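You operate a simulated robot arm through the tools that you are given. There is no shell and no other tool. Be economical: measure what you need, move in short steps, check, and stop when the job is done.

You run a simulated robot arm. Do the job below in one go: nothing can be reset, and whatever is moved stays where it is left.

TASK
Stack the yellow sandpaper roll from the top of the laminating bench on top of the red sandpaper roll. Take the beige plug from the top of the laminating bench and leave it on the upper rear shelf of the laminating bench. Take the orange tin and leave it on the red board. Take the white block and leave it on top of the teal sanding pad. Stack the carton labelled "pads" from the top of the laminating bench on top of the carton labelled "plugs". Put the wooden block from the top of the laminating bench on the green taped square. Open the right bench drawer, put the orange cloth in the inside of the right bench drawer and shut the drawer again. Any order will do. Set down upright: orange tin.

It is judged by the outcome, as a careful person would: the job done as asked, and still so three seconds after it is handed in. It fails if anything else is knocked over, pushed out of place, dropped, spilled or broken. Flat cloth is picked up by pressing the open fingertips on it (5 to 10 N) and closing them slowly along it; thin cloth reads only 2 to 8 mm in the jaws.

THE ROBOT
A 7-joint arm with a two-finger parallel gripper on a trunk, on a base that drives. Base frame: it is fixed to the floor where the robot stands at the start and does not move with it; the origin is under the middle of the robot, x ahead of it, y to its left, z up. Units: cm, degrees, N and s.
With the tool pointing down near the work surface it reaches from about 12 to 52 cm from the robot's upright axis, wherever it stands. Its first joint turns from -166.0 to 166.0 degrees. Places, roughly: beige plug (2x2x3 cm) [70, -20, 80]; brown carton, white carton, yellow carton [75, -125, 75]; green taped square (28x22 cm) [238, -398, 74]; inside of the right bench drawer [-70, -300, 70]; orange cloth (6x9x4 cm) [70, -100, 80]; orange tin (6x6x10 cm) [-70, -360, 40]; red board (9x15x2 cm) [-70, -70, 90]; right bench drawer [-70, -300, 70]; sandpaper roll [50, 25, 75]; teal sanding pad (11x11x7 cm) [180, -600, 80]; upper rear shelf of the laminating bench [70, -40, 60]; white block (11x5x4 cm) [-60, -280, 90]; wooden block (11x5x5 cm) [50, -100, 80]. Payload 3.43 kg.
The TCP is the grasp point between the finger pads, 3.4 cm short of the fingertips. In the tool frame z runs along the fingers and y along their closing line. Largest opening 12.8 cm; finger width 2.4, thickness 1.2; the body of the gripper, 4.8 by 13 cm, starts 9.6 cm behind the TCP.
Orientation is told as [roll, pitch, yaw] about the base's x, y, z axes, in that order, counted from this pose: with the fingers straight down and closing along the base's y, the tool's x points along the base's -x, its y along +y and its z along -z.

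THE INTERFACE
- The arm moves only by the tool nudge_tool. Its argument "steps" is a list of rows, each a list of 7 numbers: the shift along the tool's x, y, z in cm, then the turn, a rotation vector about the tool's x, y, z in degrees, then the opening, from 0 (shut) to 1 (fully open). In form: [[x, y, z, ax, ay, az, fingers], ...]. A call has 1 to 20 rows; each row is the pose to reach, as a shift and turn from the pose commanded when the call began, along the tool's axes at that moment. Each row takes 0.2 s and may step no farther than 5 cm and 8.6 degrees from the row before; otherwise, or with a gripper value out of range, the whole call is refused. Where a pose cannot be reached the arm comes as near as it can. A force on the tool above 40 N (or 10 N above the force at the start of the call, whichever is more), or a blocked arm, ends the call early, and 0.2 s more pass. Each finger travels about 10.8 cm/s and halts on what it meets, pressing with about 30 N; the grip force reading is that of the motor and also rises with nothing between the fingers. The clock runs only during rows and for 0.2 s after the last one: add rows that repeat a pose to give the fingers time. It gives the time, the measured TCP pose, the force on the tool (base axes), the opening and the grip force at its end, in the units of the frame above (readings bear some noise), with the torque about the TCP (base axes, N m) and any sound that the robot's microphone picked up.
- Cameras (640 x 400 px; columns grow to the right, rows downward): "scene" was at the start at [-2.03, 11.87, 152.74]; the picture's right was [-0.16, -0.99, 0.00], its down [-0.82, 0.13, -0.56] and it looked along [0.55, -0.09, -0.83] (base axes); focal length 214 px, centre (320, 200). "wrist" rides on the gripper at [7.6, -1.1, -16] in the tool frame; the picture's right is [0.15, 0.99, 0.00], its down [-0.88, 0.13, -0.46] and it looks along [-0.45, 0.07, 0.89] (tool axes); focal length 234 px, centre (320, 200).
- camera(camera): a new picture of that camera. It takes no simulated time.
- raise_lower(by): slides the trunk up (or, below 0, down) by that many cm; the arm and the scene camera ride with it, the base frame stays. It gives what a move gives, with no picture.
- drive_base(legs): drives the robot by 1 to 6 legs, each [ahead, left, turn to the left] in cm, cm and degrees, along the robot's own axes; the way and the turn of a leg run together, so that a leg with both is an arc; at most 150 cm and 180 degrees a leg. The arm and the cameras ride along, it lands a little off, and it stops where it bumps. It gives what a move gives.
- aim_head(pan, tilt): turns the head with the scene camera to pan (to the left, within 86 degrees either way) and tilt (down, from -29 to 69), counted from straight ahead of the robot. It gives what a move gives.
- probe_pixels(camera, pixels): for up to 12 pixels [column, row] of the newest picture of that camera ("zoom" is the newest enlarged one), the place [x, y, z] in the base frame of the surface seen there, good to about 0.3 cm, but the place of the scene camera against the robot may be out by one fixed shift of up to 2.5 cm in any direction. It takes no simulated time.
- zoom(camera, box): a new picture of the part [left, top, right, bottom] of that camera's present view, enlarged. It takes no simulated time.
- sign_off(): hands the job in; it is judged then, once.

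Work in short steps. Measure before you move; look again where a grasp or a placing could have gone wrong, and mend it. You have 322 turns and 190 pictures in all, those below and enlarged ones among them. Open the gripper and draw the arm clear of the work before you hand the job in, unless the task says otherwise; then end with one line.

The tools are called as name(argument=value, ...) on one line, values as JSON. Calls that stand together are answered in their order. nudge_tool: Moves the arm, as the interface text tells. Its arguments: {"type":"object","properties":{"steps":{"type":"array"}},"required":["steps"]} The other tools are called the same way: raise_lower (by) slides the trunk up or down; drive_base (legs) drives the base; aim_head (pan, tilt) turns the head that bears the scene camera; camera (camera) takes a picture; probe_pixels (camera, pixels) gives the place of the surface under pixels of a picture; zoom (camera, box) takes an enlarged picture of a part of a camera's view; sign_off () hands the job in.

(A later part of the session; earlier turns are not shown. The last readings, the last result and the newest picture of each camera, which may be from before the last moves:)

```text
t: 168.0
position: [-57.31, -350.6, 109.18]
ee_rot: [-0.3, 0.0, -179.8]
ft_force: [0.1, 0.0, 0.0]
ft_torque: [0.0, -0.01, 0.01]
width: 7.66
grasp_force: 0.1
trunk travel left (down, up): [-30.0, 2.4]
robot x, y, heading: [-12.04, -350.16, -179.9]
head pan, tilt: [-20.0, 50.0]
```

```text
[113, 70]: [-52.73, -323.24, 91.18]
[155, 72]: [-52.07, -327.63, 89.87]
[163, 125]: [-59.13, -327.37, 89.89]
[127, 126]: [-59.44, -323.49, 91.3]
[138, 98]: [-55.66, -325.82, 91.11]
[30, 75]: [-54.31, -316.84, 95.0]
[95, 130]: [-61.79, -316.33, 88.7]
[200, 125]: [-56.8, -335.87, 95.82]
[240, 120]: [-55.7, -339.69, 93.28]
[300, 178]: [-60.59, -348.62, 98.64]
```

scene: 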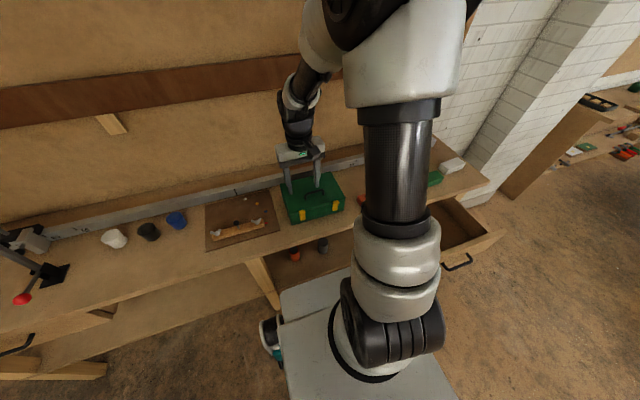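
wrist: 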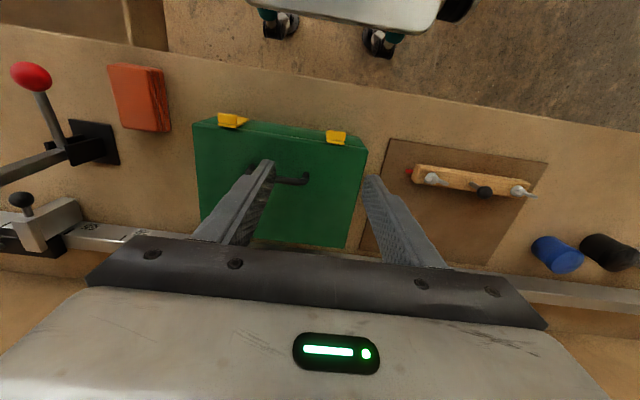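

Cloth centre ≈(−55.8,−325.3). Move above it (over the toolbox at safe height).

nudge_tool(steps=[[0.3, -4.3, 0, 0, 0, 0, 0.62], [0.5, -8.5, 0, 0, 0, 0, 0.62], [0.8, -12.7, 0, 0, 0, 0, 0.62], [1, -16.9, 0, 0, 0, 0, 0.62], [1.3, -21.1, 0, 0, 0, 0, 0.62], [1.5, -25.3, 0, 0, 0, 0, 0.62], [1.5, -25.3, 3, 0, 0, 0, 0.62], [1.5, -25.3, 3, 0, 0, 0, 0.62]])

camera(camera="wrist")

```text
t: 169.8
position: [-55.92, -325.03, 106.12]
ee_rot: [-0.3, -0.2, -179.7]
ft_force: [0.2, -0.2, 0.5]
ft_torque: [0.03, -0.02, 0.0]
width: 7.92
grasp_force: 0.1
trunk travel left (down, up): [-30.0, 2.4]
robot x, y, heading: [-12.16, -350.28, -179.8]
head pan, tilt: [-20.0, 50.0]
```

```text
131 pictures are left
```

wrist: 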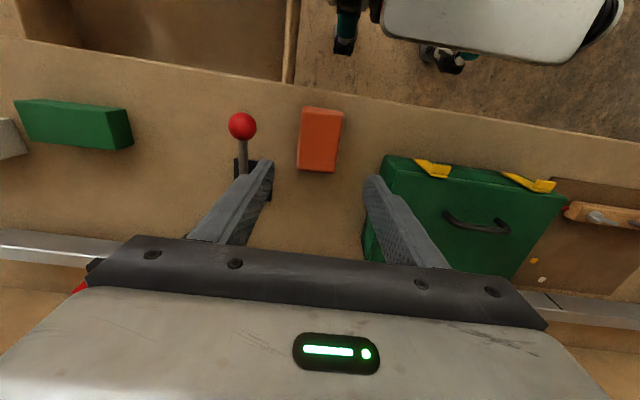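

Well aligned. Descend and grip the cloth.

nudge_tool(steps=[[0, 0.2, 4.5, 0, 0, 0, 0.62], [0, 0.2, 9, 0, 0, 0, 0.62], [0, 0.2, 12.5, 0, 0, 0, 0.62], [0, 0.2, 14.2, 0, 0, 0, 0.62], [0, 0.2, 14.2, 0, 0, 0, 0.5], [0, 0.2, 14.2, 0, 0, 0, 0.42], [0, 0.2, 14.2, 0, 0, 0, 0.36], [0, 0.2, 14.2, 0, 0, 0, 0.3], [0, 0.2, 14.2, 0, 0, 0, 0.3]])

nudge_tool(steps=[[0, 0, -4, 0, 0, 0, 0.3], [0, 0, -8, 0, 0, 0, 0.3], [0, 0, -12, 0, 0, 0, 0.3], [0, 0, -15, 0, 0, 0, 0.3]])

camera(camera="wrist")

```text
t: 171.8
position: [-55.82, -325.41, 92.17]
ee_rot: [-0.3, -0.1, -179.8]
ft_force: [-0.4, 0.4, -0.1]
ft_torque: [-0.02, 0.05, -0.01]
width: 5.68
grasp_force: 30.0
trunk travel left (down, up): [-30.0, 2.4]
robot x, y, heading: [-12.3, -350.44, -179.8]
head pan, tilt: [-20.0, 50.0]
```

```text
t: 172.8
position: [-55.77, -325.4, 107.05]
ee_rot: [-0.3, -0.1, -179.7]
ft_force: [-0.9, 0.4, -1.1]
ft_torque: [-0.02, -0.03, -0.06]
width: 5.68
grasp_force: 29.7
trunk travel left (down, up): [-30.0, 2.4]
robot x, y, heading: [-12.03, -350.35, -180.0]
head pan, tilt: [-20.0, 50.0]
```

```text
130 pictures are left
```

wrist: 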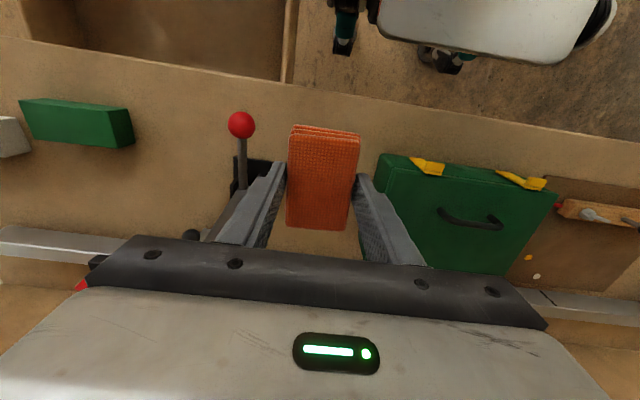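

Cloth held level. Probe the drawer's inner floor and walls visible at the upper left.

probe_pixels(camera="wrist", pixels=[[200, 20], [150, 30], [240, 50], [270, 30], [290, 20], [275, 60], [100, 25], [290, 70], [60, 35]])

camera(camera="scene")

```text
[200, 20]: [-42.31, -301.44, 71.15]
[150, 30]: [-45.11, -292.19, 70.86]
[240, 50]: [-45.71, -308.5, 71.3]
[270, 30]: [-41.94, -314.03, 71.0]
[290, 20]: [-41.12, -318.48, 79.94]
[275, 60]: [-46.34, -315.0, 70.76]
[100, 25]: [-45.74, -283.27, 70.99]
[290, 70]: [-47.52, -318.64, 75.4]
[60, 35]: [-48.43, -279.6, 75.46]
```

```text
129 pictures are left
```

scene: 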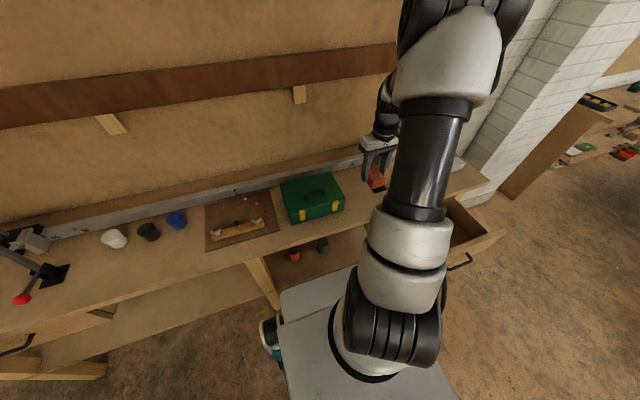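

Drawer floor z≈71, left wall y≈−318. Move the cloth over (−39,−309.5).

nudge_tool(steps=[[4, -1, 0, 0, 0, 0, 0.3], [8, -4, 0, 0, 0, 0, 0.3], [11, -7.5, 0, 0, 0, 0, 0.3], [14, -11, 0, 0, 0, 0, 0.3], [16.8, -14.5, 0, 0, 0, 0, 0.3], [16.8, -15.9, 1, 0, 0, 0, 0.3], [16.8, -15.9, 1, 0, 0, 0, 0.3]])

raise_lower(by=-16)

camera(camera="wrist")

```text
t: 174.4
position: [-39.15, -309.47, 105.91]
ee_rot: [-0.3, -0.2, -179.7]
ft_force: [-0.1, -0.3, -1.2]
ft_torque: [-0.03, -0.02, 0.04]
width: 5.69
grasp_force: 30.1
trunk travel left (down, up): [-30.0, 2.4]
robot x, y, heading: [-12.22, -350.34, -179.8]
head pan, tilt: [-20.0, 50.0]
```

```text
t: 176.2
position: [-39.2, -309.36, 89.96]
ee_rot: [-0.4, -0.1, -179.7]
ft_force: [0.7, 0.8, 0.3]
ft_torque: [0.0, 0.0, -0.03]
width: 5.67
grasp_force: 30.1
trunk travel left (down, up): [-14.0, 18.4]
robot x, y, heading: [-11.88, -350.14, -179.9]
head pan, tilt: [-20.0, 50.0]
```

```text
128 pictures are left
```

wrist: 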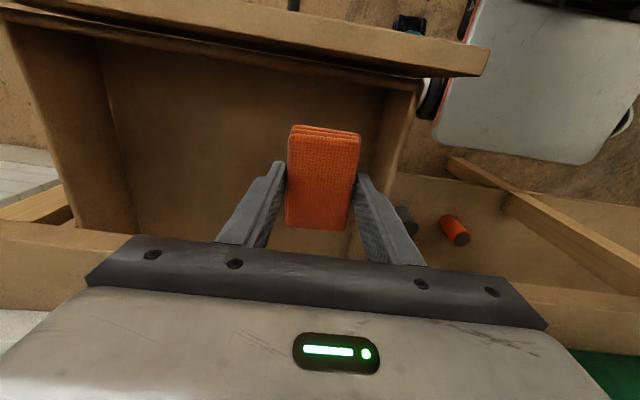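

Clear inside the drawer. Shift 1.5 cm inward and descend to just above the floor.

nudge_tool(steps=[[0, -1.5, 3, 0, 0, 0, 0.3], [0, -1.5, 7, 0, 0, 0, 0.3], [0, -1.5, 11, 0, 0, 0, 0.3], [0, -1.5, 13.5, 0, 0, 0, 0.3], [0, -1.5, 14.5, 0, 0, 0, 0.3], [0, -1.5, 14.5, 0, 0, 0, 0.3]])

camera(camera="wrist")

```text
t: 177.6
position: [-39.25, -307.82, 75.44]
ee_rot: [-0.4, 0.0, -179.8]
ft_force: [0.3, 0.1, 0.0]
ft_torque: [0.03, 0.0, -0.02]
width: 5.7
grasp_force: 29.5
trunk travel left (down, up): [-14.0, 18.4]
robot x, y, heading: [-12.51, -350.25, -180.0]
head pan, tilt: [-20.0, 50.0]
```

```text
127 pictures are left
```

wrist: 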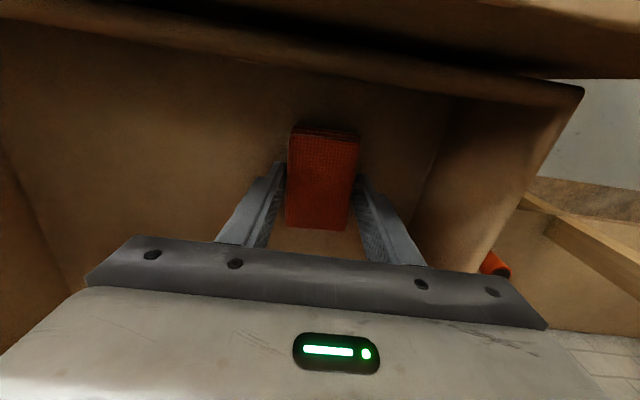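

Release the cloth with a small lowering, then rise.

nudge_tool(steps=[[0, 0, 0.2, 0, 0, 0, 0.3], [0, 0, 0.3, 0, 0, 0, 0.4], [0, 0, 0.3, 0, 0, 0, 0.5], [0, 0, 0.3, 0, 0, 0, 0.58], [0, 0, 0.3, 0, 0, 0, 0.6], [0, 0, -4, 0, 0, 0, 0.6], [0, 0, -9, 0, 0, 0, 0.6], [0, 0, -14, 0, 0, 0, 0.6], [0, 0, -18, 0, 0, 0, 0.6]])

camera(camera="wrist")

```text
t: 179.6
position: [-39.24, -308.0, 93.63]
ee_rot: [-0.4, 0.0, -179.7]
ft_force: [0.1, 0.1, 0.8]
ft_torque: [-0.02, 0.02, -0.03]
width: 7.66
grasp_force: 0.0
trunk travel left (down, up): [-14.0, 18.4]
robot x, y, heading: [-12.09, -350.18, -179.7]
head pan, tilt: [-20.0, 50.0]
```

```text
126 pictures are left
```

wrist: 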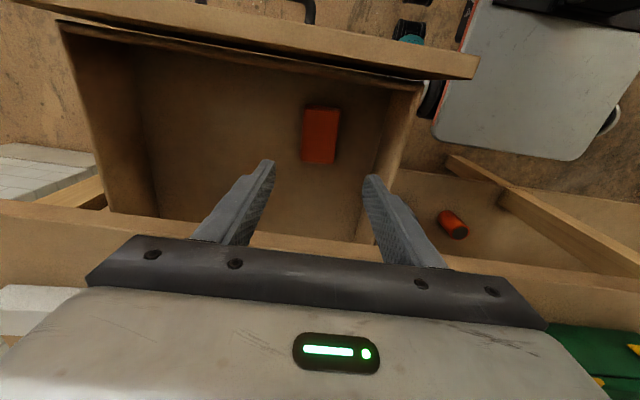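

Cloth lies in the drawer. Raise, back out, and recentre on the handle to push it shut.

raise_lower(by=6)

drive_base(legs=[[-46, 0, 0], [0, -51, 0]])

nudge_tool(steps=[[-1, 4.5, 0, 0, -2, 0, 0.5], [-3, 9, 0, 0, -4, 0, 0.4], [-5, 13.5, 0, 0, -6, 0, 0.3], [-7, 18, 0, 0, -8, 0, 0.2], [-9, 22.5, 0, 0, -10, 0, 0.1], [-11, 27, 0, 0, -12, 0, 0], [-12, 31.5, 0, 0, -14, 0, 0], [-13, 36, 0, 0, -15, 0, 0], [-13, 40.5, 0, 0, -15, 0, 0], [-13, 42, 0, 0, -15, 0, 0], [-13, 42, 0, 0, -15, 0, 0]])

```text
t: 180.6
position: [-39.14, -307.8, 99.55]
ee_rot: [-0.3, -0.1, -179.7]
ft_force: [0.0, 0.2, -0.6]
ft_torque: [0.01, 0.0, -0.02]
width: 7.68
grasp_force: 0.1
trunk travel left (down, up): [-20.0, 12.4]
robot x, y, heading: [-12.16, -350.34, -179.9]
head pan, tilt: [-20.0, 50.0]
```

```text
t: 188.4
position: [6.09, -256.78, 99.59]
ee_rot: [-0.3, -0.1, -179.5]
ft_force: [-0.8, 0.1, 0.0]
ft_torque: [-0.02, -0.06, -0.01]
width: 7.67
grasp_force: 0.0
trunk travel left (down, up): [-20.0, 12.4]
robot x, y, heading: [33.41, -299.33, -179.5]
head pan, tilt: [-20.0, 50.0]
```

```text
t: 190.8
position: [-6.49, -298.78, 99.32]
ee_rot: [-0.4, -15.1, -179.4]
ft_force: [-1.0, -0.5, -1.0]
ft_torque: [0.03, 0.0, 0.02]
width: 0.0
grasp_force: 30.1
trunk travel left (down, up): [-20.0, 12.4]
robot x, y, heading: [33.45, -298.95, -179.4]
head pan, tilt: [-20.0, 50.0]
```

Lower the trunk so the closed fingertips are at the handle bar height, then push by driving forward.

raise_lower(by=-20)

drive_base(legs=[[12, 0, -0.5], [23, 0, 0]])

camera(camera="wrist")

```text
t: 192.9
position: [-6.53, -298.77, 79.42]
ee_rot: [-0.3, -15.1, -179.3]
ft_force: [-0.3, -0.4, 0.2]
ft_torque: [0.02, 0.02, 0.01]
width: 0.0
grasp_force: 30.2
trunk travel left (down, up): [0.0, 32.4]
robot x, y, heading: [32.71, -298.84, -179.7]
head pan, tilt: [-20.0, 50.0]
```

```text
t: 195.5
position: [-41.33, -298.49, 79.39]
ee_rot: [-0.3, -15.1, -179.9]
ft_force: [-0.4, 0.6, -0.1]
ft_torque: [0.0, -0.02, 0.01]
width: 0.03
grasp_force: 29.6
trunk travel left (down, up): [0.0, 32.4]
robot x, y, heading: [-1.82, -299.37, 180.0]
head pan, tilt: [-20.0, 50.0]
```

```text
125 pictures are left
```

wrist: 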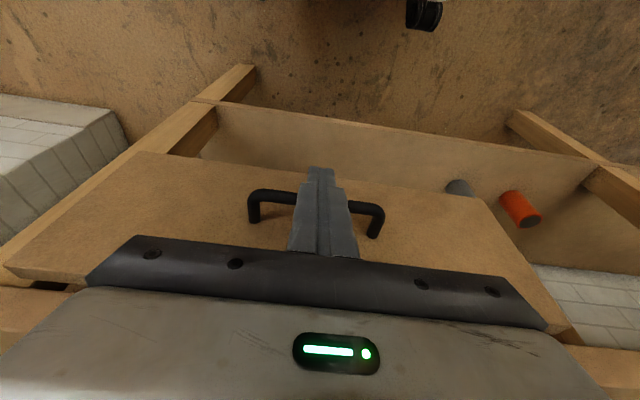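

Pushing works; the handle is moving in. Continue with the last 5–6 cm.

drive_base(legs=[[4.5, 0, 0]])

nudge_tool(steps=[[-0.4, 0, 0.1, 0, 0, 0, 0], [-0.8, 0, 0.2, 0, 0, 0, 0], [-1.2, 0, 0.3, 0, 0, 0, 0], [-1.6, 0, 0.4, 0, 0, 0, 0]])

camera(camera="wrist")

```text
t: 196.4
position: [-45.79, -298.53, 79.47]
ee_rot: [-0.3, -15.1, -180.0]
ft_force: [-0.1, 0.4, -0.2]
ft_torque: [0.03, 0.03, 0.02]
width: 0.0
grasp_force: 29.9
trunk travel left (down, up): [0.0, 32.4]
robot x, y, heading: [-5.68, -298.9, 180.0]
head pan, tilt: [-20.0, 50.0]
```

```text
t: 197.4
position: [-46.41, -298.45, 78.99]
ee_rot: [-0.4, -13.8, -180.0]
ft_force: [2.1, -0.4, -1.3]
ft_torque: [0.01, -0.04, 0.01]
width: 0.0
grasp_force: 30.3
trunk travel left (down, up): [0.0, 32.4]
robot x, y, heading: [-5.79, -299.07, 179.9]
head pan, tilt: [-20.0, 50.0]
stopped in row 4: the force on the tool passed its limit at 43 N (the readings are from after the stop); the commanded pose is now the measured one
```

```text
124 pictures are left
```

wrist: 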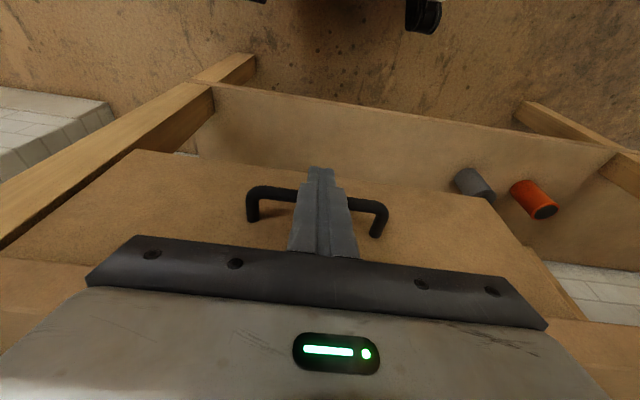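

A hard stop at the expected closed position. Verify the face x by probing.

probe_pixels(camera="wrist", pixels=[[220, 180], [400, 220], [255, 195], [530, 200], [470, 185], [545, 213]])

drive_base(legs=[[-26, 0, 0]])

aim_head(pan=20, tilt=40)

camera(camera="scene")

```text
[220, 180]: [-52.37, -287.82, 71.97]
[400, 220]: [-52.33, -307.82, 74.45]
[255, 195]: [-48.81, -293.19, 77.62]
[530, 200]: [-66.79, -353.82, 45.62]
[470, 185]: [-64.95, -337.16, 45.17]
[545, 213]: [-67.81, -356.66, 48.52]
```

```text
t: 199.3
position: [-20.66, -298.52, 79.04]
ee_rot: [-0.5, -13.9, 180.0]
ft_force: [-0.5, 0.9, -0.3]
ft_torque: [0.0, 0.0, -0.01]
width: 0.0
grasp_force: 30.1
trunk travel left (down, up): [0.0, 32.4]
robot x, y, heading: [20.3, -298.92, 179.9]
head pan, tilt: [-20.0, 50.0]
```

```text
t: 200.4
position: [-20.55, -298.36, 79.04]
ee_rot: [-0.3, -13.9, 180.0]
ft_force: [-0.7, 0.7, -0.7]
ft_torque: [0.0, 0.0, -0.02]
width: 0.0
grasp_force: 29.9
trunk travel left (down, up): [0.0, 32.4]
robot x, y, heading: [20.07, -299.46, 179.8]
head pan, tilt: [20.0, 40.0]
```

```text
123 pictures are left
```

scene: 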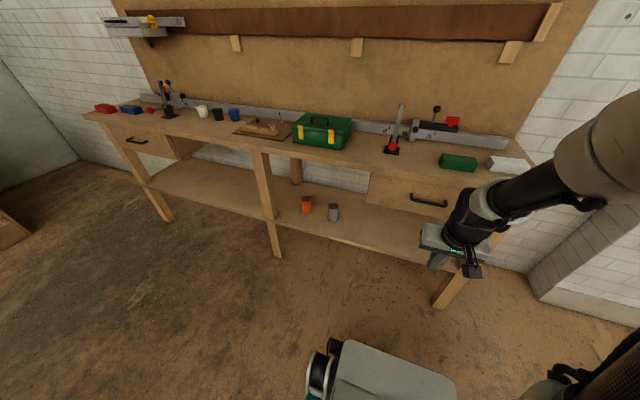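

Drawer is fully shut. Next the orange tin on the lower shelf: shift left to y≈−355 and reach outward/down with the tool tilted to 60°.

drive_base(legs=[[0, 56.5, 0]])

nudge_tool(steps=[[-2, 0, 2, 0, -4.6, 0, 0.2], [-4, 0, 4, 0, -9.2, 0, 0.4], [-6, 0, 7, 0, -13.8, 0, 0.6], [-7.5, 0, 11, 0, -18.4, 0, 0.8], [-8.5, 0, 15, 0, -23, 0, 0.8], [-9.5, 0, 19, 0, -27.6, 0, 0.8], [-10, 0, 23.5, 0, -32.2, 0, 0.8], [-10.5, 0, 28, 0, -36.8, 0, 0.8], [-11, 0, 33, 0, -41.4, 0, 0.8], [-11.2, 0, 37.8, 0, -46, 0, 0.8], [-11.2, 0, 37.8, 0, -46, 0, 0.8]])

camera(camera="wrist")

camera(camera="scene")

```text
t: 206.3
position: [-20.77, -354.95, 78.94]
ee_rot: [-0.5, -13.9, 179.8]
ft_force: [-0.3, -0.3, 0.3]
ft_torque: [-0.02, -0.01, -0.02]
width: 0.0
grasp_force: 29.8
trunk travel left (down, up): [0.0, 32.4]
robot x, y, heading: [19.88, -355.78, 179.7]
head pan, tilt: [20.0, 40.0]
```

```text
refused: row 9 steps farther than a row can; nothing moved
```

```text
122 pictures are left
```

wrist: 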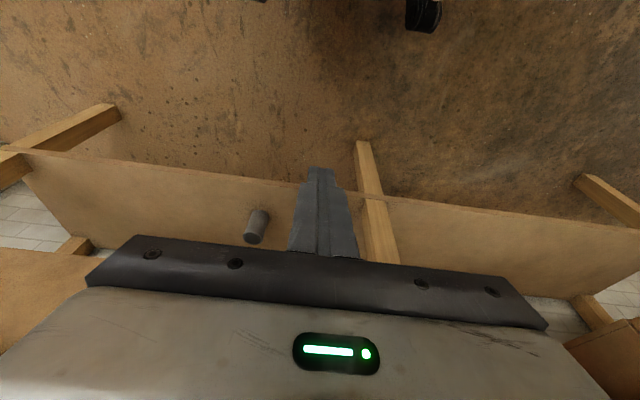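

```text
121 pictures are left
```

scene: 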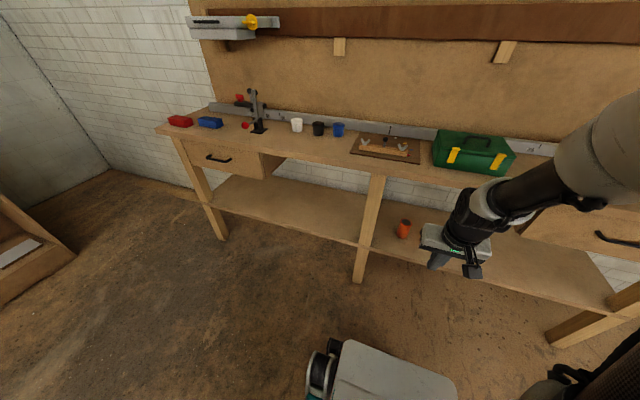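

The row step was slightly too big; resend with finer rows.

nudge_tool(steps=[[-2, 0, 2, 0, -4, 0, 0.2], [-4, 0, 4, 0, -8, 0, 0.4], [-6, 0, 7, 0, -12, 0, 0.6], [-7.5, 0, 11, 0, -16, 0, 0.8], [-8.5, 0, 15, 0, -20, 0, 0.8], [-9.5, 0, 19, 0, -24, 0, 0.8], [-10, 0, 23, 0, -28, 0, 0.8], [-10.5, 0, 27, 0, -32, 0, 0.8], [-11, 0, 31, 0, -36, 0, 0.8], [-11.2, 0, 34.5, 0, -41, 0, 0.8], [-11.2, 0, 37.8, 0, -46, 0, 0.8], [-11.2, 0, 37.8, 0, -46, 0, 0.8]])

camera(camera="wrist")

```text
t: 208.9
position: [-40.77, -354.57, 44.89]
ee_rot: [-0.7, -60.0, -179.8]
ft_force: [0.2, -0.6, 0.0]
ft_torque: [0.0, 0.02, 0.01]
width: 10.24
grasp_force: 0.1
trunk travel left (down, up): [0.0, 32.4]
robot x, y, heading: [19.52, -356.24, 179.6]
head pan, tilt: [20.0, 40.0]
```

```text
120 pictures are left
```

wrist: 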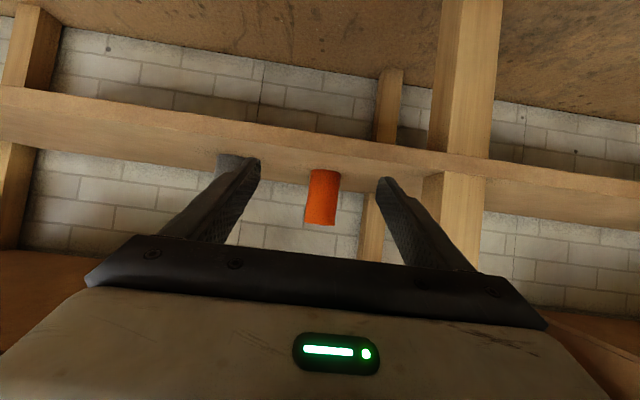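

Reached with 60° tilt. Tin appears at (321,198) upside-down; probe it.

probe_pixels(camera="wrist", pixels=[[321, 198], [312, 198], [333, 198], [324, 175], [319, 220], [324, 165], [440, 180], [240, 157], [319, 226]])

```text
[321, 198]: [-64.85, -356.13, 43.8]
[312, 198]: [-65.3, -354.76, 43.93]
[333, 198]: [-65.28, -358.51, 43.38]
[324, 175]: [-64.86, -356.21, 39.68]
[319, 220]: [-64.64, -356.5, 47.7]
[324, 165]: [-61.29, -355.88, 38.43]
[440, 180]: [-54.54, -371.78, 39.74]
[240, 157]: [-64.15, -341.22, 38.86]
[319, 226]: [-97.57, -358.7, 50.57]
```

Tin axis ≈(−67.5,−356.5), z 38.5–48. Shift 1.9 cm in y then drive forward with the fingers straddling it.

nudge_tool(steps=[[0.5, 1.9, 0.3, 0, 0, 0, 0.8], [0.5, 1.9, 0.3, 0, 0, 0, 0.8]])

drive_base(legs=[[16, 0, 0]])

camera(camera="wrist")

```text
t: 209.5
position: [-40.77, -356.6, 44.44]
ee_rot: [-0.7, -59.9, -179.8]
ft_force: [-0.7, 0.1, -0.4]
ft_torque: [-0.01, 0.03, -0.01]
width: 10.25
grasp_force: 0.0
trunk travel left (down, up): [0.0, 32.4]
robot x, y, heading: [19.6, -355.43, 179.3]
head pan, tilt: [20.0, 40.0]
```

```text
t: 210.9
position: [-56.63, -356.29, 44.41]
ee_rot: [-0.7, -59.8, -179.8]
ft_force: [0.5, 0.5, -0.1]
ft_torque: [-0.02, 0.03, 0.05]
width: 10.24
grasp_force: 0.0
trunk travel left (down, up): [0.0, 32.4]
robot x, y, heading: [4.25, -355.65, 179.5]
head pan, tilt: [20.0, 40.0]
```

```text
119 pictures are left
```

wrist: 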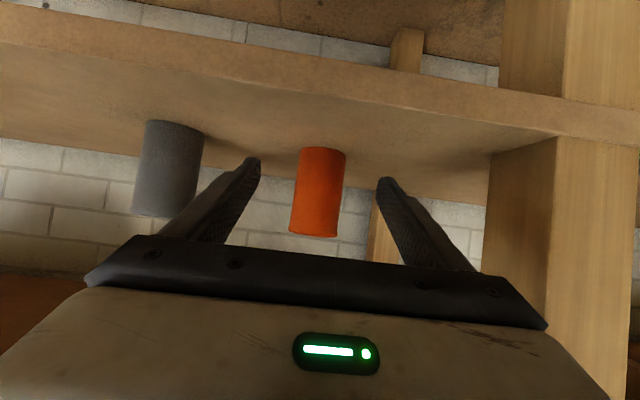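

Centred. Extend 10.7 cm and close on the tin.

nudge_tool(steps=[[-2, 0, 3.46, 0, 0, 0, 0.8], [-4, 0, 6.9, 0, 0, 0, 0.8], [-5.35, 0, 9.27, 0, 0, 0, 0.8], [-5.35, 0, 9.27, 0, 0, 0, 0.65], [-5.35, 0, 9.27, 0, 0, 0, 0.55], [-5.35, 0, 9.27, 0, 0, 0, 0.47], [-5.35, 0, 9.27, 0, 0, 0, 0.4], [-5.35, 0, 9.27, 0, 0, 0, 0.3], [-5.35, 0, 9.27, 0, 0, 0, 0.3]])

camera(camera="wrist")

```text
t: 212.9
position: [-67.23, -356.22, 44.42]
ee_rot: [-0.6, -60.0, -179.8]
ft_force: [-0.1, -0.5, 0.9]
ft_torque: [0.01, 0.04, 0.0]
width: 5.92
grasp_force: 30.3
trunk travel left (down, up): [0.0, 32.4]
robot x, y, heading: [3.9, -355.92, 179.4]
head pan, tilt: [20.0, 40.0]
```

```text
118 pictures are left
```

wrist: 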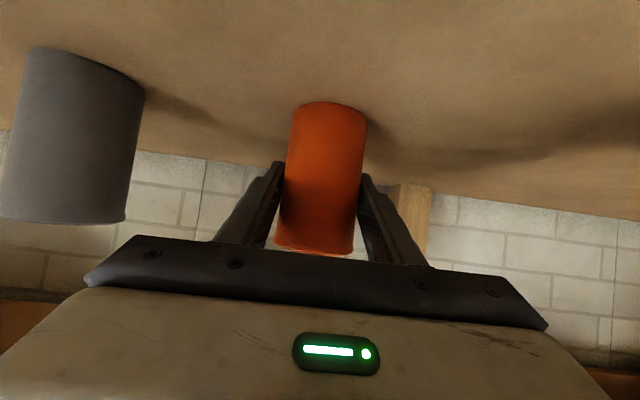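

Gripped (5.9 cm). Lift 5 cm and drive back out.

nudge_tool(steps=[[-1.7, 0, -1, 0, 0, 0, 0.3], [-4.3, 0, -2.5, 0, 0, 0, 0.3], [-4.3, 0, -2.5, 0, 0, 0, 0.3]])

drive_base(legs=[[-30, 0, 0]])

camera(camera="wrist")

```text
t: 213.7
position: [-67.45, -356.26, 49.26]
ee_rot: [-0.7, -59.8, -179.7]
ft_force: [0.3, -0.3, -2.7]
ft_torque: [0.02, 0.0, -0.01]
width: 5.88
grasp_force: 30.6
trunk travel left (down, up): [0.0, 32.4]
robot x, y, heading: [3.99, -355.41, 179.6]
head pan, tilt: [20.0, 40.0]
```

```text
t: 215.8
position: [-37.76, -356.46, 49.27]
ee_rot: [-0.6, -59.8, -179.9]
ft_force: [0.5, 0.7, -2.7]
ft_torque: [0.0, 0.03, 0.04]
width: 5.9
grasp_force: 29.7
trunk travel left (down, up): [0.0, 32.4]
robot x, y, heading: [33.68, -356.08, 179.3]
head pan, tilt: [20.0, 40.0]
```

```text
117 pictures are left
```

wrist: 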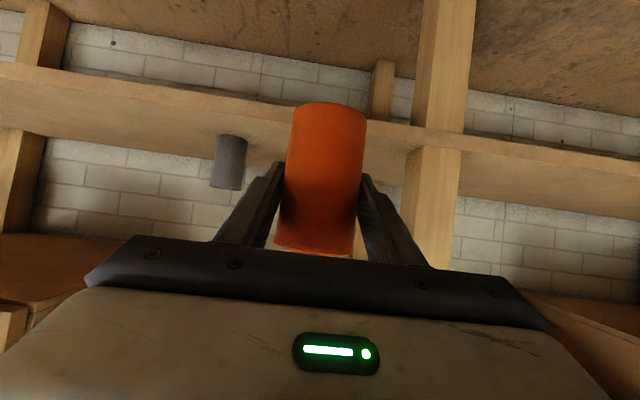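

Tin held upright. Raise the trunk fully and pull the arm in and up, keeping the tilt.

raise_lower(by=32)

nudge_tool(steps=[[-1.9, 0, -4, 0, 0, 0, 0.3], [-3.8, 0, -8, 0, 0, 0, 0.3], [-5.8, 0, -12, 0, 0, 0, 0.3], [-7.7, 0, -16, 0, 0, 0, 0.3], [-9.6, 0, -20, 0, 0, 0, 0.3], [-11.5, 0, -24, 0, 0, 0, 0.3], [-11.5, 0, -24, 0, 0, 0, 0.3]])

```text
t: 218.9
position: [-37.78, -356.42, 81.23]
ee_rot: [-0.8, -59.9, -179.9]
ft_force: [0.8, -0.3, -2.0]
ft_torque: [0.03, -0.01, 0.03]
width: 5.87
grasp_force: 30.3
trunk travel left (down, up): [-32.0, 0.4]
robot x, y, heading: [33.94, -355.97, 179.5]
head pan, tilt: [20.0, 40.0]
```

```text
t: 220.5
position: [-22.71, -356.63, 103.46]
ee_rot: [-0.7, -59.8, -179.9]
ft_force: [0.6, 0.1, -2.2]
ft_torque: [-0.02, -0.04, 0.03]
width: 5.88
grasp_force: 29.9
trunk travel left (down, up): [-32.0, 0.4]
robot x, y, heading: [33.79, -356.37, 179.5]
head pan, tilt: [20.0, 40.0]
```

Drive up the aisle to the wall bench with the red board.

drive_base(legs=[[0, -150, 0.5], [0, -45, 0], [29, 0, 0], [0, -60, 0]])

aim_head(pan=0, tilt=40)

camera(camera="scene")

```text
t: 247.0
position: [-47.74, -100.8, 103.37]
ee_rot: [-0.6, -59.9, 179.7]
ft_force: [-0.7, -0.7, -2.5]
ft_torque: [0.0, 0.02, 0.01]
width: 5.88
grasp_force: 30.0
trunk travel left (down, up): [-32.0, 0.4]
robot x, y, heading: [8.53, -100.85, 178.7]
head pan, tilt: [20.0, 40.0]
```

```text
t: 247.8
position: [-47.69, -100.82, 103.23]
ee_rot: [-0.7, -59.9, 179.6]
ft_force: [0.7, 0.4, -2.4]
ft_torque: [0.03, 0.02, -0.01]
width: 5.88
grasp_force: 30.1
trunk travel left (down, up): [-32.0, 0.4]
robot x, y, heading: [8.77, -100.62, 178.9]
head pan, tilt: [0.0, 40.0]
```

```text
116 pictures are left
```

scene: 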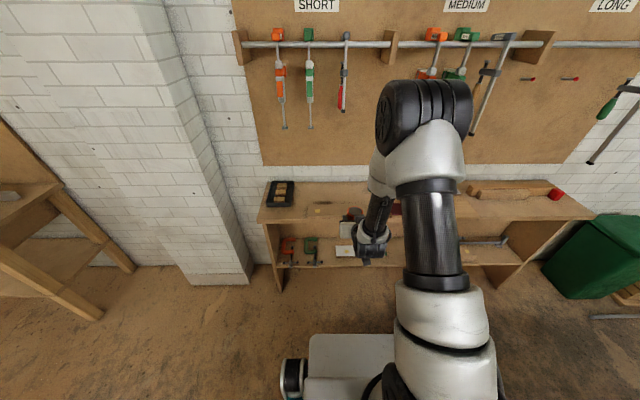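

The arm hides the board. Move 45 cm right to see it.

drive_base(legs=[[0, -48, 1]])

camera(camera="scene")

zoom(camera="scene", box=[180, 150, 420, 300])

```text
t: 252.9
position: [-47.35, -53.88, 103.4]
ee_rot: [-0.7, -60.0, -179.4]
ft_force: [0.1, 0.5, -2.6]
ft_torque: [-0.02, 0.03, 0.01]
width: 5.89
grasp_force: 30.3
trunk travel left (down, up): [-32.0, 0.4]
robot x, y, heading: [9.27, -52.54, 180.1]
head pan, tilt: [0.0, 40.0]
```

```text
115 pictures are left
```

scene: 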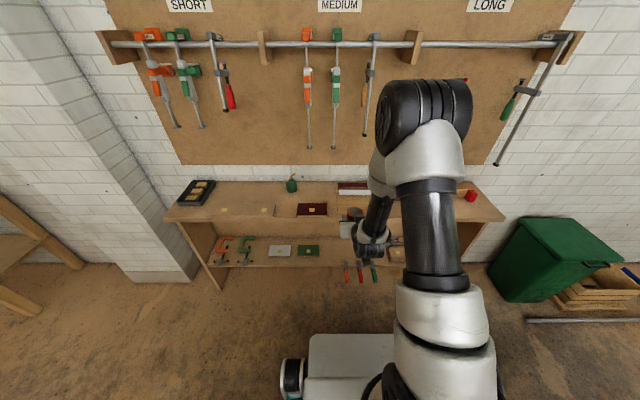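

```text
2.67 times, centred on (300, 225) of scene
```

zoom: 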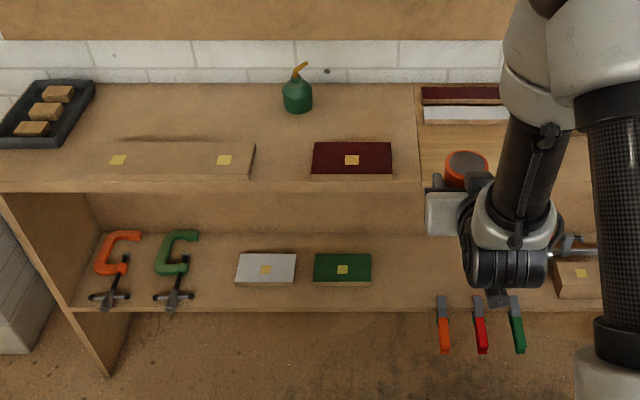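

The red board is at zoom (352,160). Probe its corners and the surroundings.

probe_pixels(camera="zoom", pixels=[[320, 148], [384, 147], [386, 170], [317, 172], [352, 160], [352, 178], [352, 190], [465, 165], [410, 160], [297, 95], [280, 170]])

```text
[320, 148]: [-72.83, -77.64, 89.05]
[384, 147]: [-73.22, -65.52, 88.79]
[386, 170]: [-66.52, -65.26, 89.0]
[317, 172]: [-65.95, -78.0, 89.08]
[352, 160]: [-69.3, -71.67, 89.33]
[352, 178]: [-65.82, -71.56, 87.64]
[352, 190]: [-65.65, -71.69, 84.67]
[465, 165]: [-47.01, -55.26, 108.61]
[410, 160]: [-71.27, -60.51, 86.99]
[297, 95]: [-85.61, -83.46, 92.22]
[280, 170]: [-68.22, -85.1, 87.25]
```

Correcting the scene offset (≈+0.4,−1,+1.2), the board centre is ≈(−69.9,−70.6), top ≈87.9. Position the robot for placement and check with the wrist camera.

drive_base(legs=[[0, 16.5, 0], [11, 0, 0]])

camera(camera="wrist")

```text
t: 255.9
position: [-58.23, -70.29, 103.3]
ee_rot: [-0.7, -59.9, -179.5]
ft_force: [-1.2, 0.6, -1.7]
ft_torque: [0.02, 0.02, 0.01]
width: 5.86
grasp_force: 30.1
trunk travel left (down, up): [-32.0, 0.4]
robot x, y, heading: [-1.53, -69.09, 179.9]
head pan, tilt: [0.0, 40.0]
```

```text
113 pictures are left
```

wrist: 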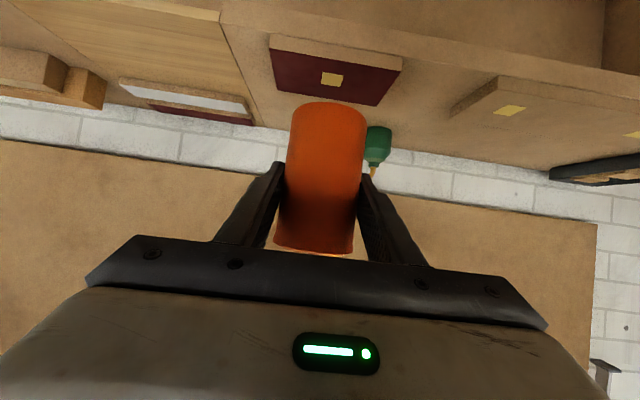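

The board shows well in the wrist view; probe its corners.

probe_pixels(camera="wrist", pixels=[[276, 52], [397, 73], [377, 103], [283, 88], [332, 79], [330, 58], [240, 70], [420, 90]])

```text
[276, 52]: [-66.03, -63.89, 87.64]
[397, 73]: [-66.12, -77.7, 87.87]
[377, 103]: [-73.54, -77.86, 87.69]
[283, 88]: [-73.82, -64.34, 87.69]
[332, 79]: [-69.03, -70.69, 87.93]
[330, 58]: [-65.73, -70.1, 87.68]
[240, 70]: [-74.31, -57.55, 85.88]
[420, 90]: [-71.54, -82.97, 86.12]
```

Board centre (−69.9,−70.9), top 87.75. Extend over it, then lower toward TCP z≈93.8.

nudge_tool(steps=[[-2, 0.1, 3.4, 0, 0, 0, 0.3], [-4, 0.2, 6.8, 0, 0, 0, 0.3], [-5.7, 0.3, 9.87, 0, 0, 0, 0.3], [-2.3, 0.3, 11.9, 0, 0, 0, 0.3], [0.5, 0.3, 13.5, 0, 0, 0, 0.3], [1.8, 0.3, 14.2, 0, 0, 0, 0.3], [1.8, 0.3, 14.2, 0, 0, 0, 0.3]])

camera(camera="wrist")

```text
t: 257.5
position: [-69.65, -70.65, 94.62]
ee_rot: [-0.8, -59.8, -179.4]
ft_force: [0.2, 0.2, -1.9]
ft_torque: [0.0, 0.01, -0.03]
width: 5.86
grasp_force: 30.0
trunk travel left (down, up): [-32.0, 0.4]
robot x, y, heading: [-1.51, -69.22, 179.9]
head pan, tilt: [0.0, 40.0]
```

```text
112 pictures are left
```

wrist: 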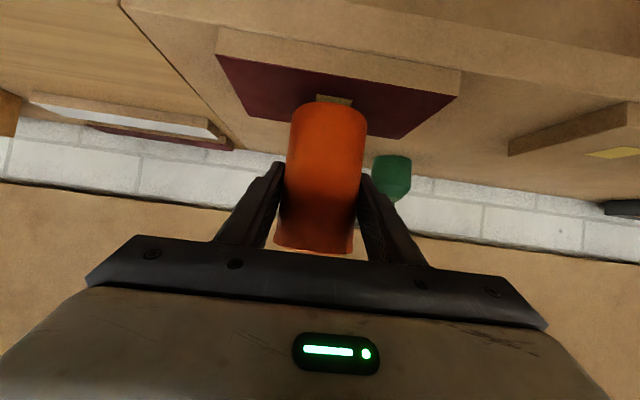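

Over the board. Lower the last ~0.9 cm in small steps until contact.

nudge_tool(steps=[[0.35, 0, 0.2, 0, 0, 0, 0.3], [0.6, 0, 0.35, 0, 0, 0, 0.3], [0.75, 0, 0.43, 0, 0, 0, 0.3], [0.85, 0, 0.5, 0, 0, 0, 0.3]])

```text
t: 258.5
position: [-69.76, -70.62, 93.64]
ee_rot: [-0.7, -59.9, -179.3]
ft_force: [1.1, 0.1, -0.2]
ft_torque: [0.04, -0.09, -0.02]
width: 5.86
grasp_force: 30.4
trunk travel left (down, up): [-32.0, 0.4]
robot x, y, heading: [-1.68, -69.21, 179.8]
head pan, tilt: [0.0, 40.0]
```

Weight is being taken. Lower 0.15 more and release.

nudge_tool(steps=[[0.13, 0, 0.07, 0, 0, 0, 0.3], [0.13, 0, 0.07, 0, 0, 0, 0.3], [0.13, 0, 0.07, 0, 0, 0, 0.42], [0.13, 0, 0.07, 0, 0, 0, 0.5], [0.13, 0, 0.07, 0, 0, 0, 0.6], [0.13, 0, 0.07, 0, 0, 0, 0.75], [0.13, 0, 0.07, 0, 0, 0, 0.75]])

camera(camera="wrist")

```text
t: 260.1
position: [-69.51, -70.57, 93.44]
ee_rot: [-0.6, -59.9, -179.3]
ft_force: [0.1, -0.6, -0.6]
ft_torque: [0.0, 0.02, 0.01]
width: 9.6
grasp_force: 0.1
trunk travel left (down, up): [-32.0, 0.4]
robot x, y, heading: [-1.78, -69.48, 180.3]
head pan, tilt: [0.0, 40.0]
```

```text
111 pictures are left
```

wrist: 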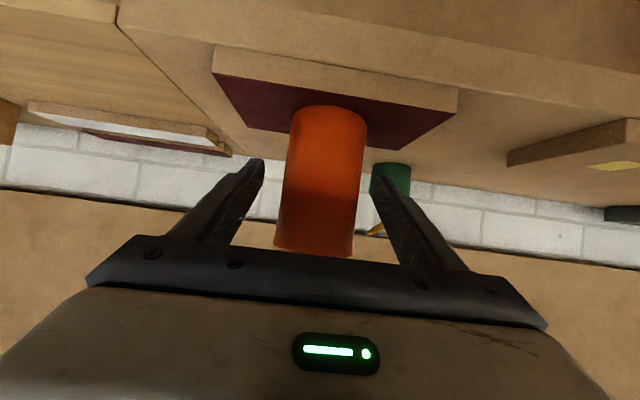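

Tin stands on the board. Withdraw straight back.

nudge_tool(steps=[[1.5, 0, -2.6, 0, 0, 0, 0.75], [3.5, 0, -6.06, 0, 0, 0, 0.75], [5.5, 0, -9.5, 0, 0, 0, 0.75], [7.5, 0, -13, 0, 0, 0, 0.75], [7.5, 0, -13, 0, 0, 0, 0.75]])

camera(camera="wrist")

```text
t: 261.3
position: [-54.54, -70.72, 93.7]
ee_rot: [-0.6, -59.9, -179.4]
ft_force: [0.6, 0.4, -0.8]
ft_torque: [0.0, 0.01, -0.02]
width: 9.63
grasp_force: 0.0
trunk travel left (down, up): [-32.0, 0.4]
robot x, y, heading: [-1.47, -69.46, 179.9]
head pan, tilt: [0.0, 40.0]
```

```text
110 pictures are left
```

wrist: 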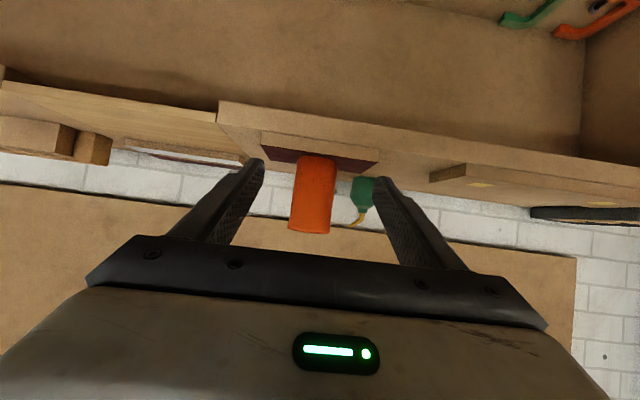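

Tin is upright and centred on the red board. Bring the tool vertical and retract.

nudge_tool(steps=[[0, 0, -2.5, 0, 7.5, 0, 0.75], [-1, 0, -5, 0, 15, 0, 0.75], [-2, 0, -7.5, 0, 22.5, 0, 0.75], [-3, 0, -10, 0, 30, 0, 0.75], [-4, 0, -12.5, 0, 37.5, 0, 0.75], [-5, 0, -15, 0, 45, 0, 0.75], [-6, 0, -17, 0, 52.5, 0, 0.75], [-7, 0, -18, 0, 60, 0, 0.75], [-7, 0, -18, 0, 60, 0, 0.75]])

drive_base(legs=[[8, 0, 0], [0, 0, 90], [0, 0, 90]])

```text
t: 263.3
position: [-42.65, -70.69, 108.7]
ee_rot: [-0.3, 0.2, -180.0]
ft_force: [-0.9, 0.5, -0.2]
ft_torque: [-0.02, -0.04, -0.02]
width: 9.59
grasp_force: 0.1
trunk travel left (down, up): [-32.0, 0.4]
robot x, y, heading: [-1.89, -69.31, 179.9]
head pan, tilt: [0.0, 40.0]
```

```text
t: 272.3
position: [31.13, -67.48, 108.75]
ee_rot: [-0.3, 0.0, 0.4]
ft_force: [-0.2, 0.2, 0.4]
ft_torque: [-0.01, -0.02, 0.01]
width: 9.59
grasp_force: 0.1
trunk travel left (down, up): [-32.0, 0.4]
robot x, y, heading: [-9.8, -69.12, 0.3]
head pan, tilt: [0.0, 40.0]
```

Now go to the wooden block: right 30, forward 18.

drive_base(legs=[[0, -30, 0], [18, 0, 0]])

camera(camera="wrist")

```text
t: 276.9
position: [49.35, -97.32, 108.65]
ee_rot: [-0.3, 0.1, 0.4]
ft_force: [0.8, 0.2, -0.1]
ft_torque: [-0.01, -0.01, 0.0]
width: 9.61
grasp_force: 0.2
trunk travel left (down, up): [-32.0, 0.4]
robot x, y, heading: [8.69, -98.92, 0.5]
head pan, tilt: [0.0, 40.0]
```

```text
109 pictures are left
```

wrist: 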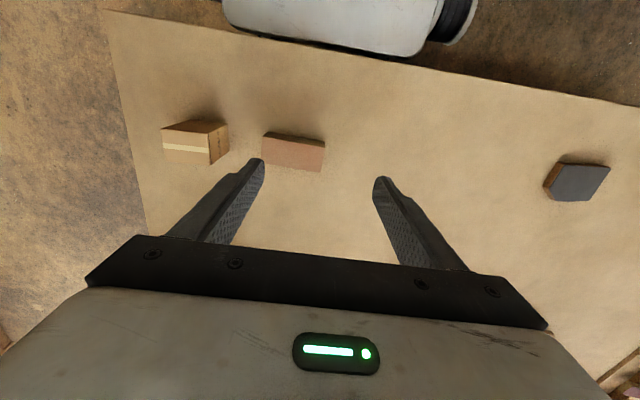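

Wooden block at (262–325,130–172), long side along y. Probe its top.

probe_pixels(camera="wrist", pixels=[[267, 137], [322, 148], [318, 168], [265, 161], [293, 153], [228, 125], [228, 155]])

```text
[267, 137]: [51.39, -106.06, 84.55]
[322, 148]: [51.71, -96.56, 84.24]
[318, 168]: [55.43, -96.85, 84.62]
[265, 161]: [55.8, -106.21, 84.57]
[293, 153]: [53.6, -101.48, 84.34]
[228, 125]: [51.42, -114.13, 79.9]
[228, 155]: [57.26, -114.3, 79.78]
```

Block centre (53.6,−101.4), top 84.5. Rotate the tool −92° so the fingers close across its 5 cm width, moving above it.

nudge_tool(steps=[[-0.4, -0.4, 0, 0, 0, 8.5, 0.75], [-0.8, -0.8, 0, 0, 0, 17, 0.75], [-1.2, -1.2, 0, 0, 0, 25.5, 0.75], [-1.6, -1.6, 0, 0, 0, 34, 0.75], [-2, -2, 0, 0, 0, 42.5, 0.75], [-2.4, -2.4, 0, 0, 0, 51, 0.75], [-2.8, -2.8, 0, 0, 0, 59.5, 0.75], [-3.2, -3.2, 1, 0, 0, 68, 0.75], [-3.7, -3.6, 3, 0, 0, 76.5, 0.75], [-4.25, -4.1, 6, 0, 0, 85, 0.75], [-4.25, -4.1, 9, 0, 0, 92, 0.75], [-4.25, -4.1, 9, 0, 0, 92, 0.75]])

camera(camera="wrist")

```text
t: 279.5
position: [53.45, -101.53, 99.67]
ee_rot: [-0.1, -0.2, -91.7]
ft_force: [0.5, -0.2, -0.5]
ft_torque: [-0.01, 0.02, 0.0]
width: 9.58
grasp_force: 0.0
trunk travel left (down, up): [-32.0, 0.4]
robot x, y, heading: [8.35, -99.06, 0.1]
head pan, tilt: [0.0, 40.0]
```

```text
108 pictures are left
```

wrist: 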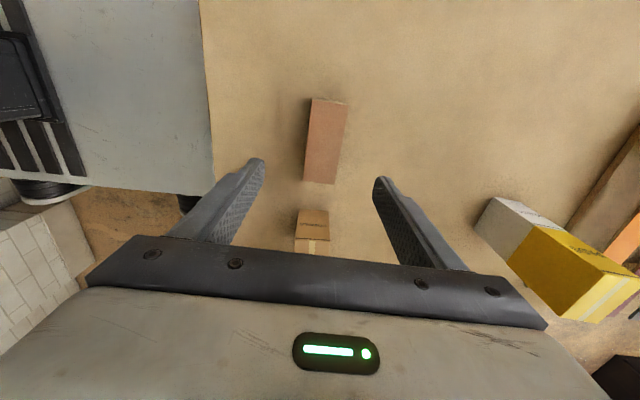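

Refine: probe the block's edges in this view.

probe_pixels(camera="wrist", pixels=[[314, 110], [344, 110], [331, 178], [309, 176], [325, 142], [307, 165]])

```text
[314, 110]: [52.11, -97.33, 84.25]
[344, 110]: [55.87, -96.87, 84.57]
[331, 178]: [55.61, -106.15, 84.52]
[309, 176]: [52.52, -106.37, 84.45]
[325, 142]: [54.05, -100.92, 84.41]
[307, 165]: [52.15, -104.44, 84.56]
```

Centre x≈54.0. Shift 0.5 and descend to z≈83.8, then grip.

nudge_tool(steps=[[0, 0.5, 4.5, 0, 0, 0, 0.75], [0, 0.5, 9, 0, 0, 0, 0.75], [0, 0.5, 13, 0, 0, 0, 0.75], [0, 0.5, 15.8, 0, 0, 0, 0.75], [0, 0.5, 15.8, 0, 0, 0, 0.6], [0, 0.5, 15.8, 0, 0, 0, 0.5], [0, 0.5, 15.8, 0, 0, 0, 0.4], [0, 0.5, 15.8, 0, 0, 0, 0.3], [0, 0.5, 15.8, 0, 0, 0, 0.25], [0, 0.5, 15.8, 0, 0, 0, 0.25]])

nudge_tool(steps=[[0, 0, -4, 0, 0, 0, 0.25], [0, 0, -9, 0, 0, 0, 0.25], [0, 0, -14, 0, 0, 0, 0.25], [0, 0, -19, 0, 0, 0, 0.25], [0, 0, -24, 0, 0, 0, 0.25]])

camera(camera="wrist")

```text
t: 281.7
position: [53.93, -101.69, 83.88]
ee_rot: [-0.1, -0.4, -91.5]
ft_force: [1.1, 1.2, 0.6]
ft_torque: [0.02, 0.0, -0.02]
width: 4.75
grasp_force: 30.0
trunk travel left (down, up): [-32.0, 0.4]
robot x, y, heading: [8.14, -99.19, 0.4]
head pan, tilt: [0.0, 40.0]
```

```text
t: 282.9
position: [53.94, -101.26, 107.84]
ee_rot: [-0.2, -0.4, -91.5]
ft_force: [-0.4, 0.4, -2.1]
ft_torque: [0.02, 0.01, 0.0]
width: 4.75
grasp_force: 30.1
trunk travel left (down, up): [-32.0, 0.4]
robot x, y, heading: [8.07, -99.27, 0.3]
head pan, tilt: [0.0, 40.0]
```

```text
107 pictures are left
```

wrist: 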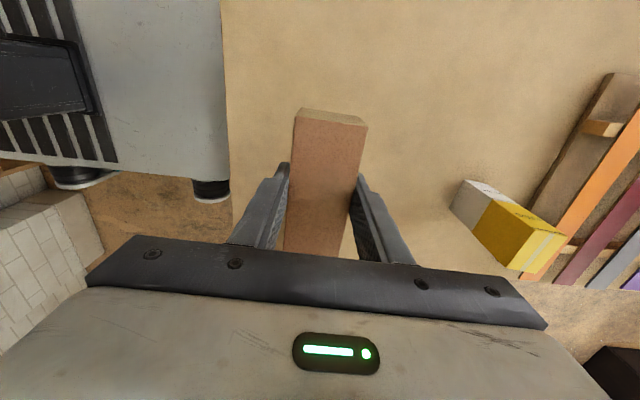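

Wooden block held. Drive out and toward the tables, then look for the green taped square.

drive_base(legs=[[-18, 0, 0], [0, -90, 0], [0, 0, -90], [0, 120, 0]])

aim_head(pan=30, tilt=25)

camera(camera="scene")

```text
t: 308.4
position: [109.03, -234.93, 107.88]
ee_rot: [-0.1, -0.3, 178.2]
ft_force: [-0.6, 0.1, -1.7]
ft_torque: [-0.04, -0.02, -0.01]
width: 4.74
grasp_force: 30.1
trunk travel left (down, up): [-32.0, 0.4]
robot x, y, heading: [111.38, -189.3, -89.8]
head pan, tilt: [0.0, 40.0]
```

```text
t: 309.3
position: [109.03, -235.08, 107.84]
ee_rot: [-0.1, -0.3, 178.2]
ft_force: [-0.4, 0.7, -2.2]
ft_torque: [-0.01, -0.02, -0.01]
width: 4.75
grasp_force: 29.8
trunk travel left (down, up): [-32.0, 0.4]
robot x, y, heading: [110.89, -189.24, -89.8]
head pan, tilt: [30.0, 25.0]
```

```text
106 pictures are left
```

scene: 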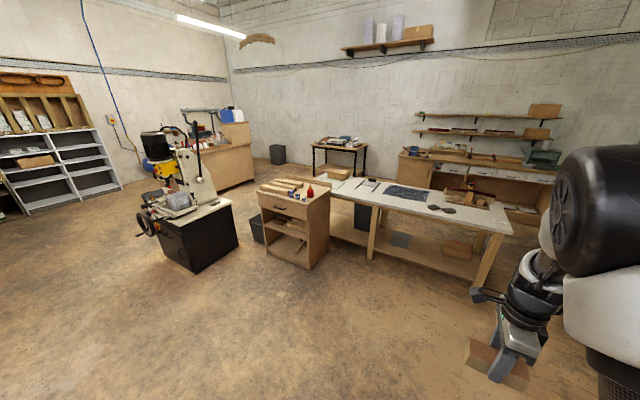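

zoom(camera="scene", box=[240, 120, 560, 300])

probe_pixels(camera="scene", pixels=[[408, 193], [345, 185], [335, 190], [505, 225], [485, 205], [440, 208], [325, 205], [285, 200], [300, 190], [368, 210], [480, 165], [435, 185]])

```text
2.00 times, centred on (400, 210) of scene
```

zoom: 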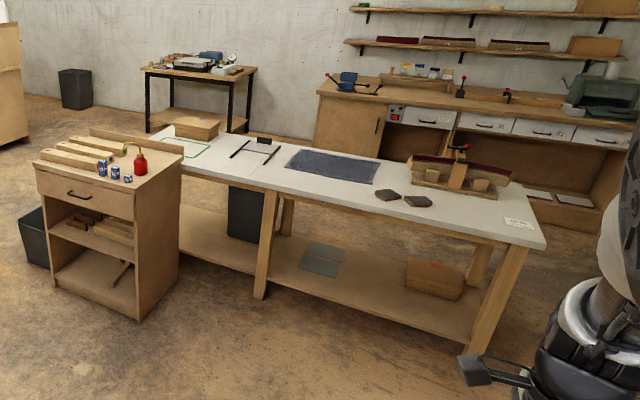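

```text
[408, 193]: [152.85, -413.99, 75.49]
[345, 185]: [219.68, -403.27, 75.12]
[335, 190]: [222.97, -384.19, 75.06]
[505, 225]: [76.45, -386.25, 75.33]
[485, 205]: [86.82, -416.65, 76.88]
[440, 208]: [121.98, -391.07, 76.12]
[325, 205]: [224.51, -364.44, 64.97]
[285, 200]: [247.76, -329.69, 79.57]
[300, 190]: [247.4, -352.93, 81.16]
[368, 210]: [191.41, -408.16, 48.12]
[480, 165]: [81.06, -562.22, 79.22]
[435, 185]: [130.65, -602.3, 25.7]
```

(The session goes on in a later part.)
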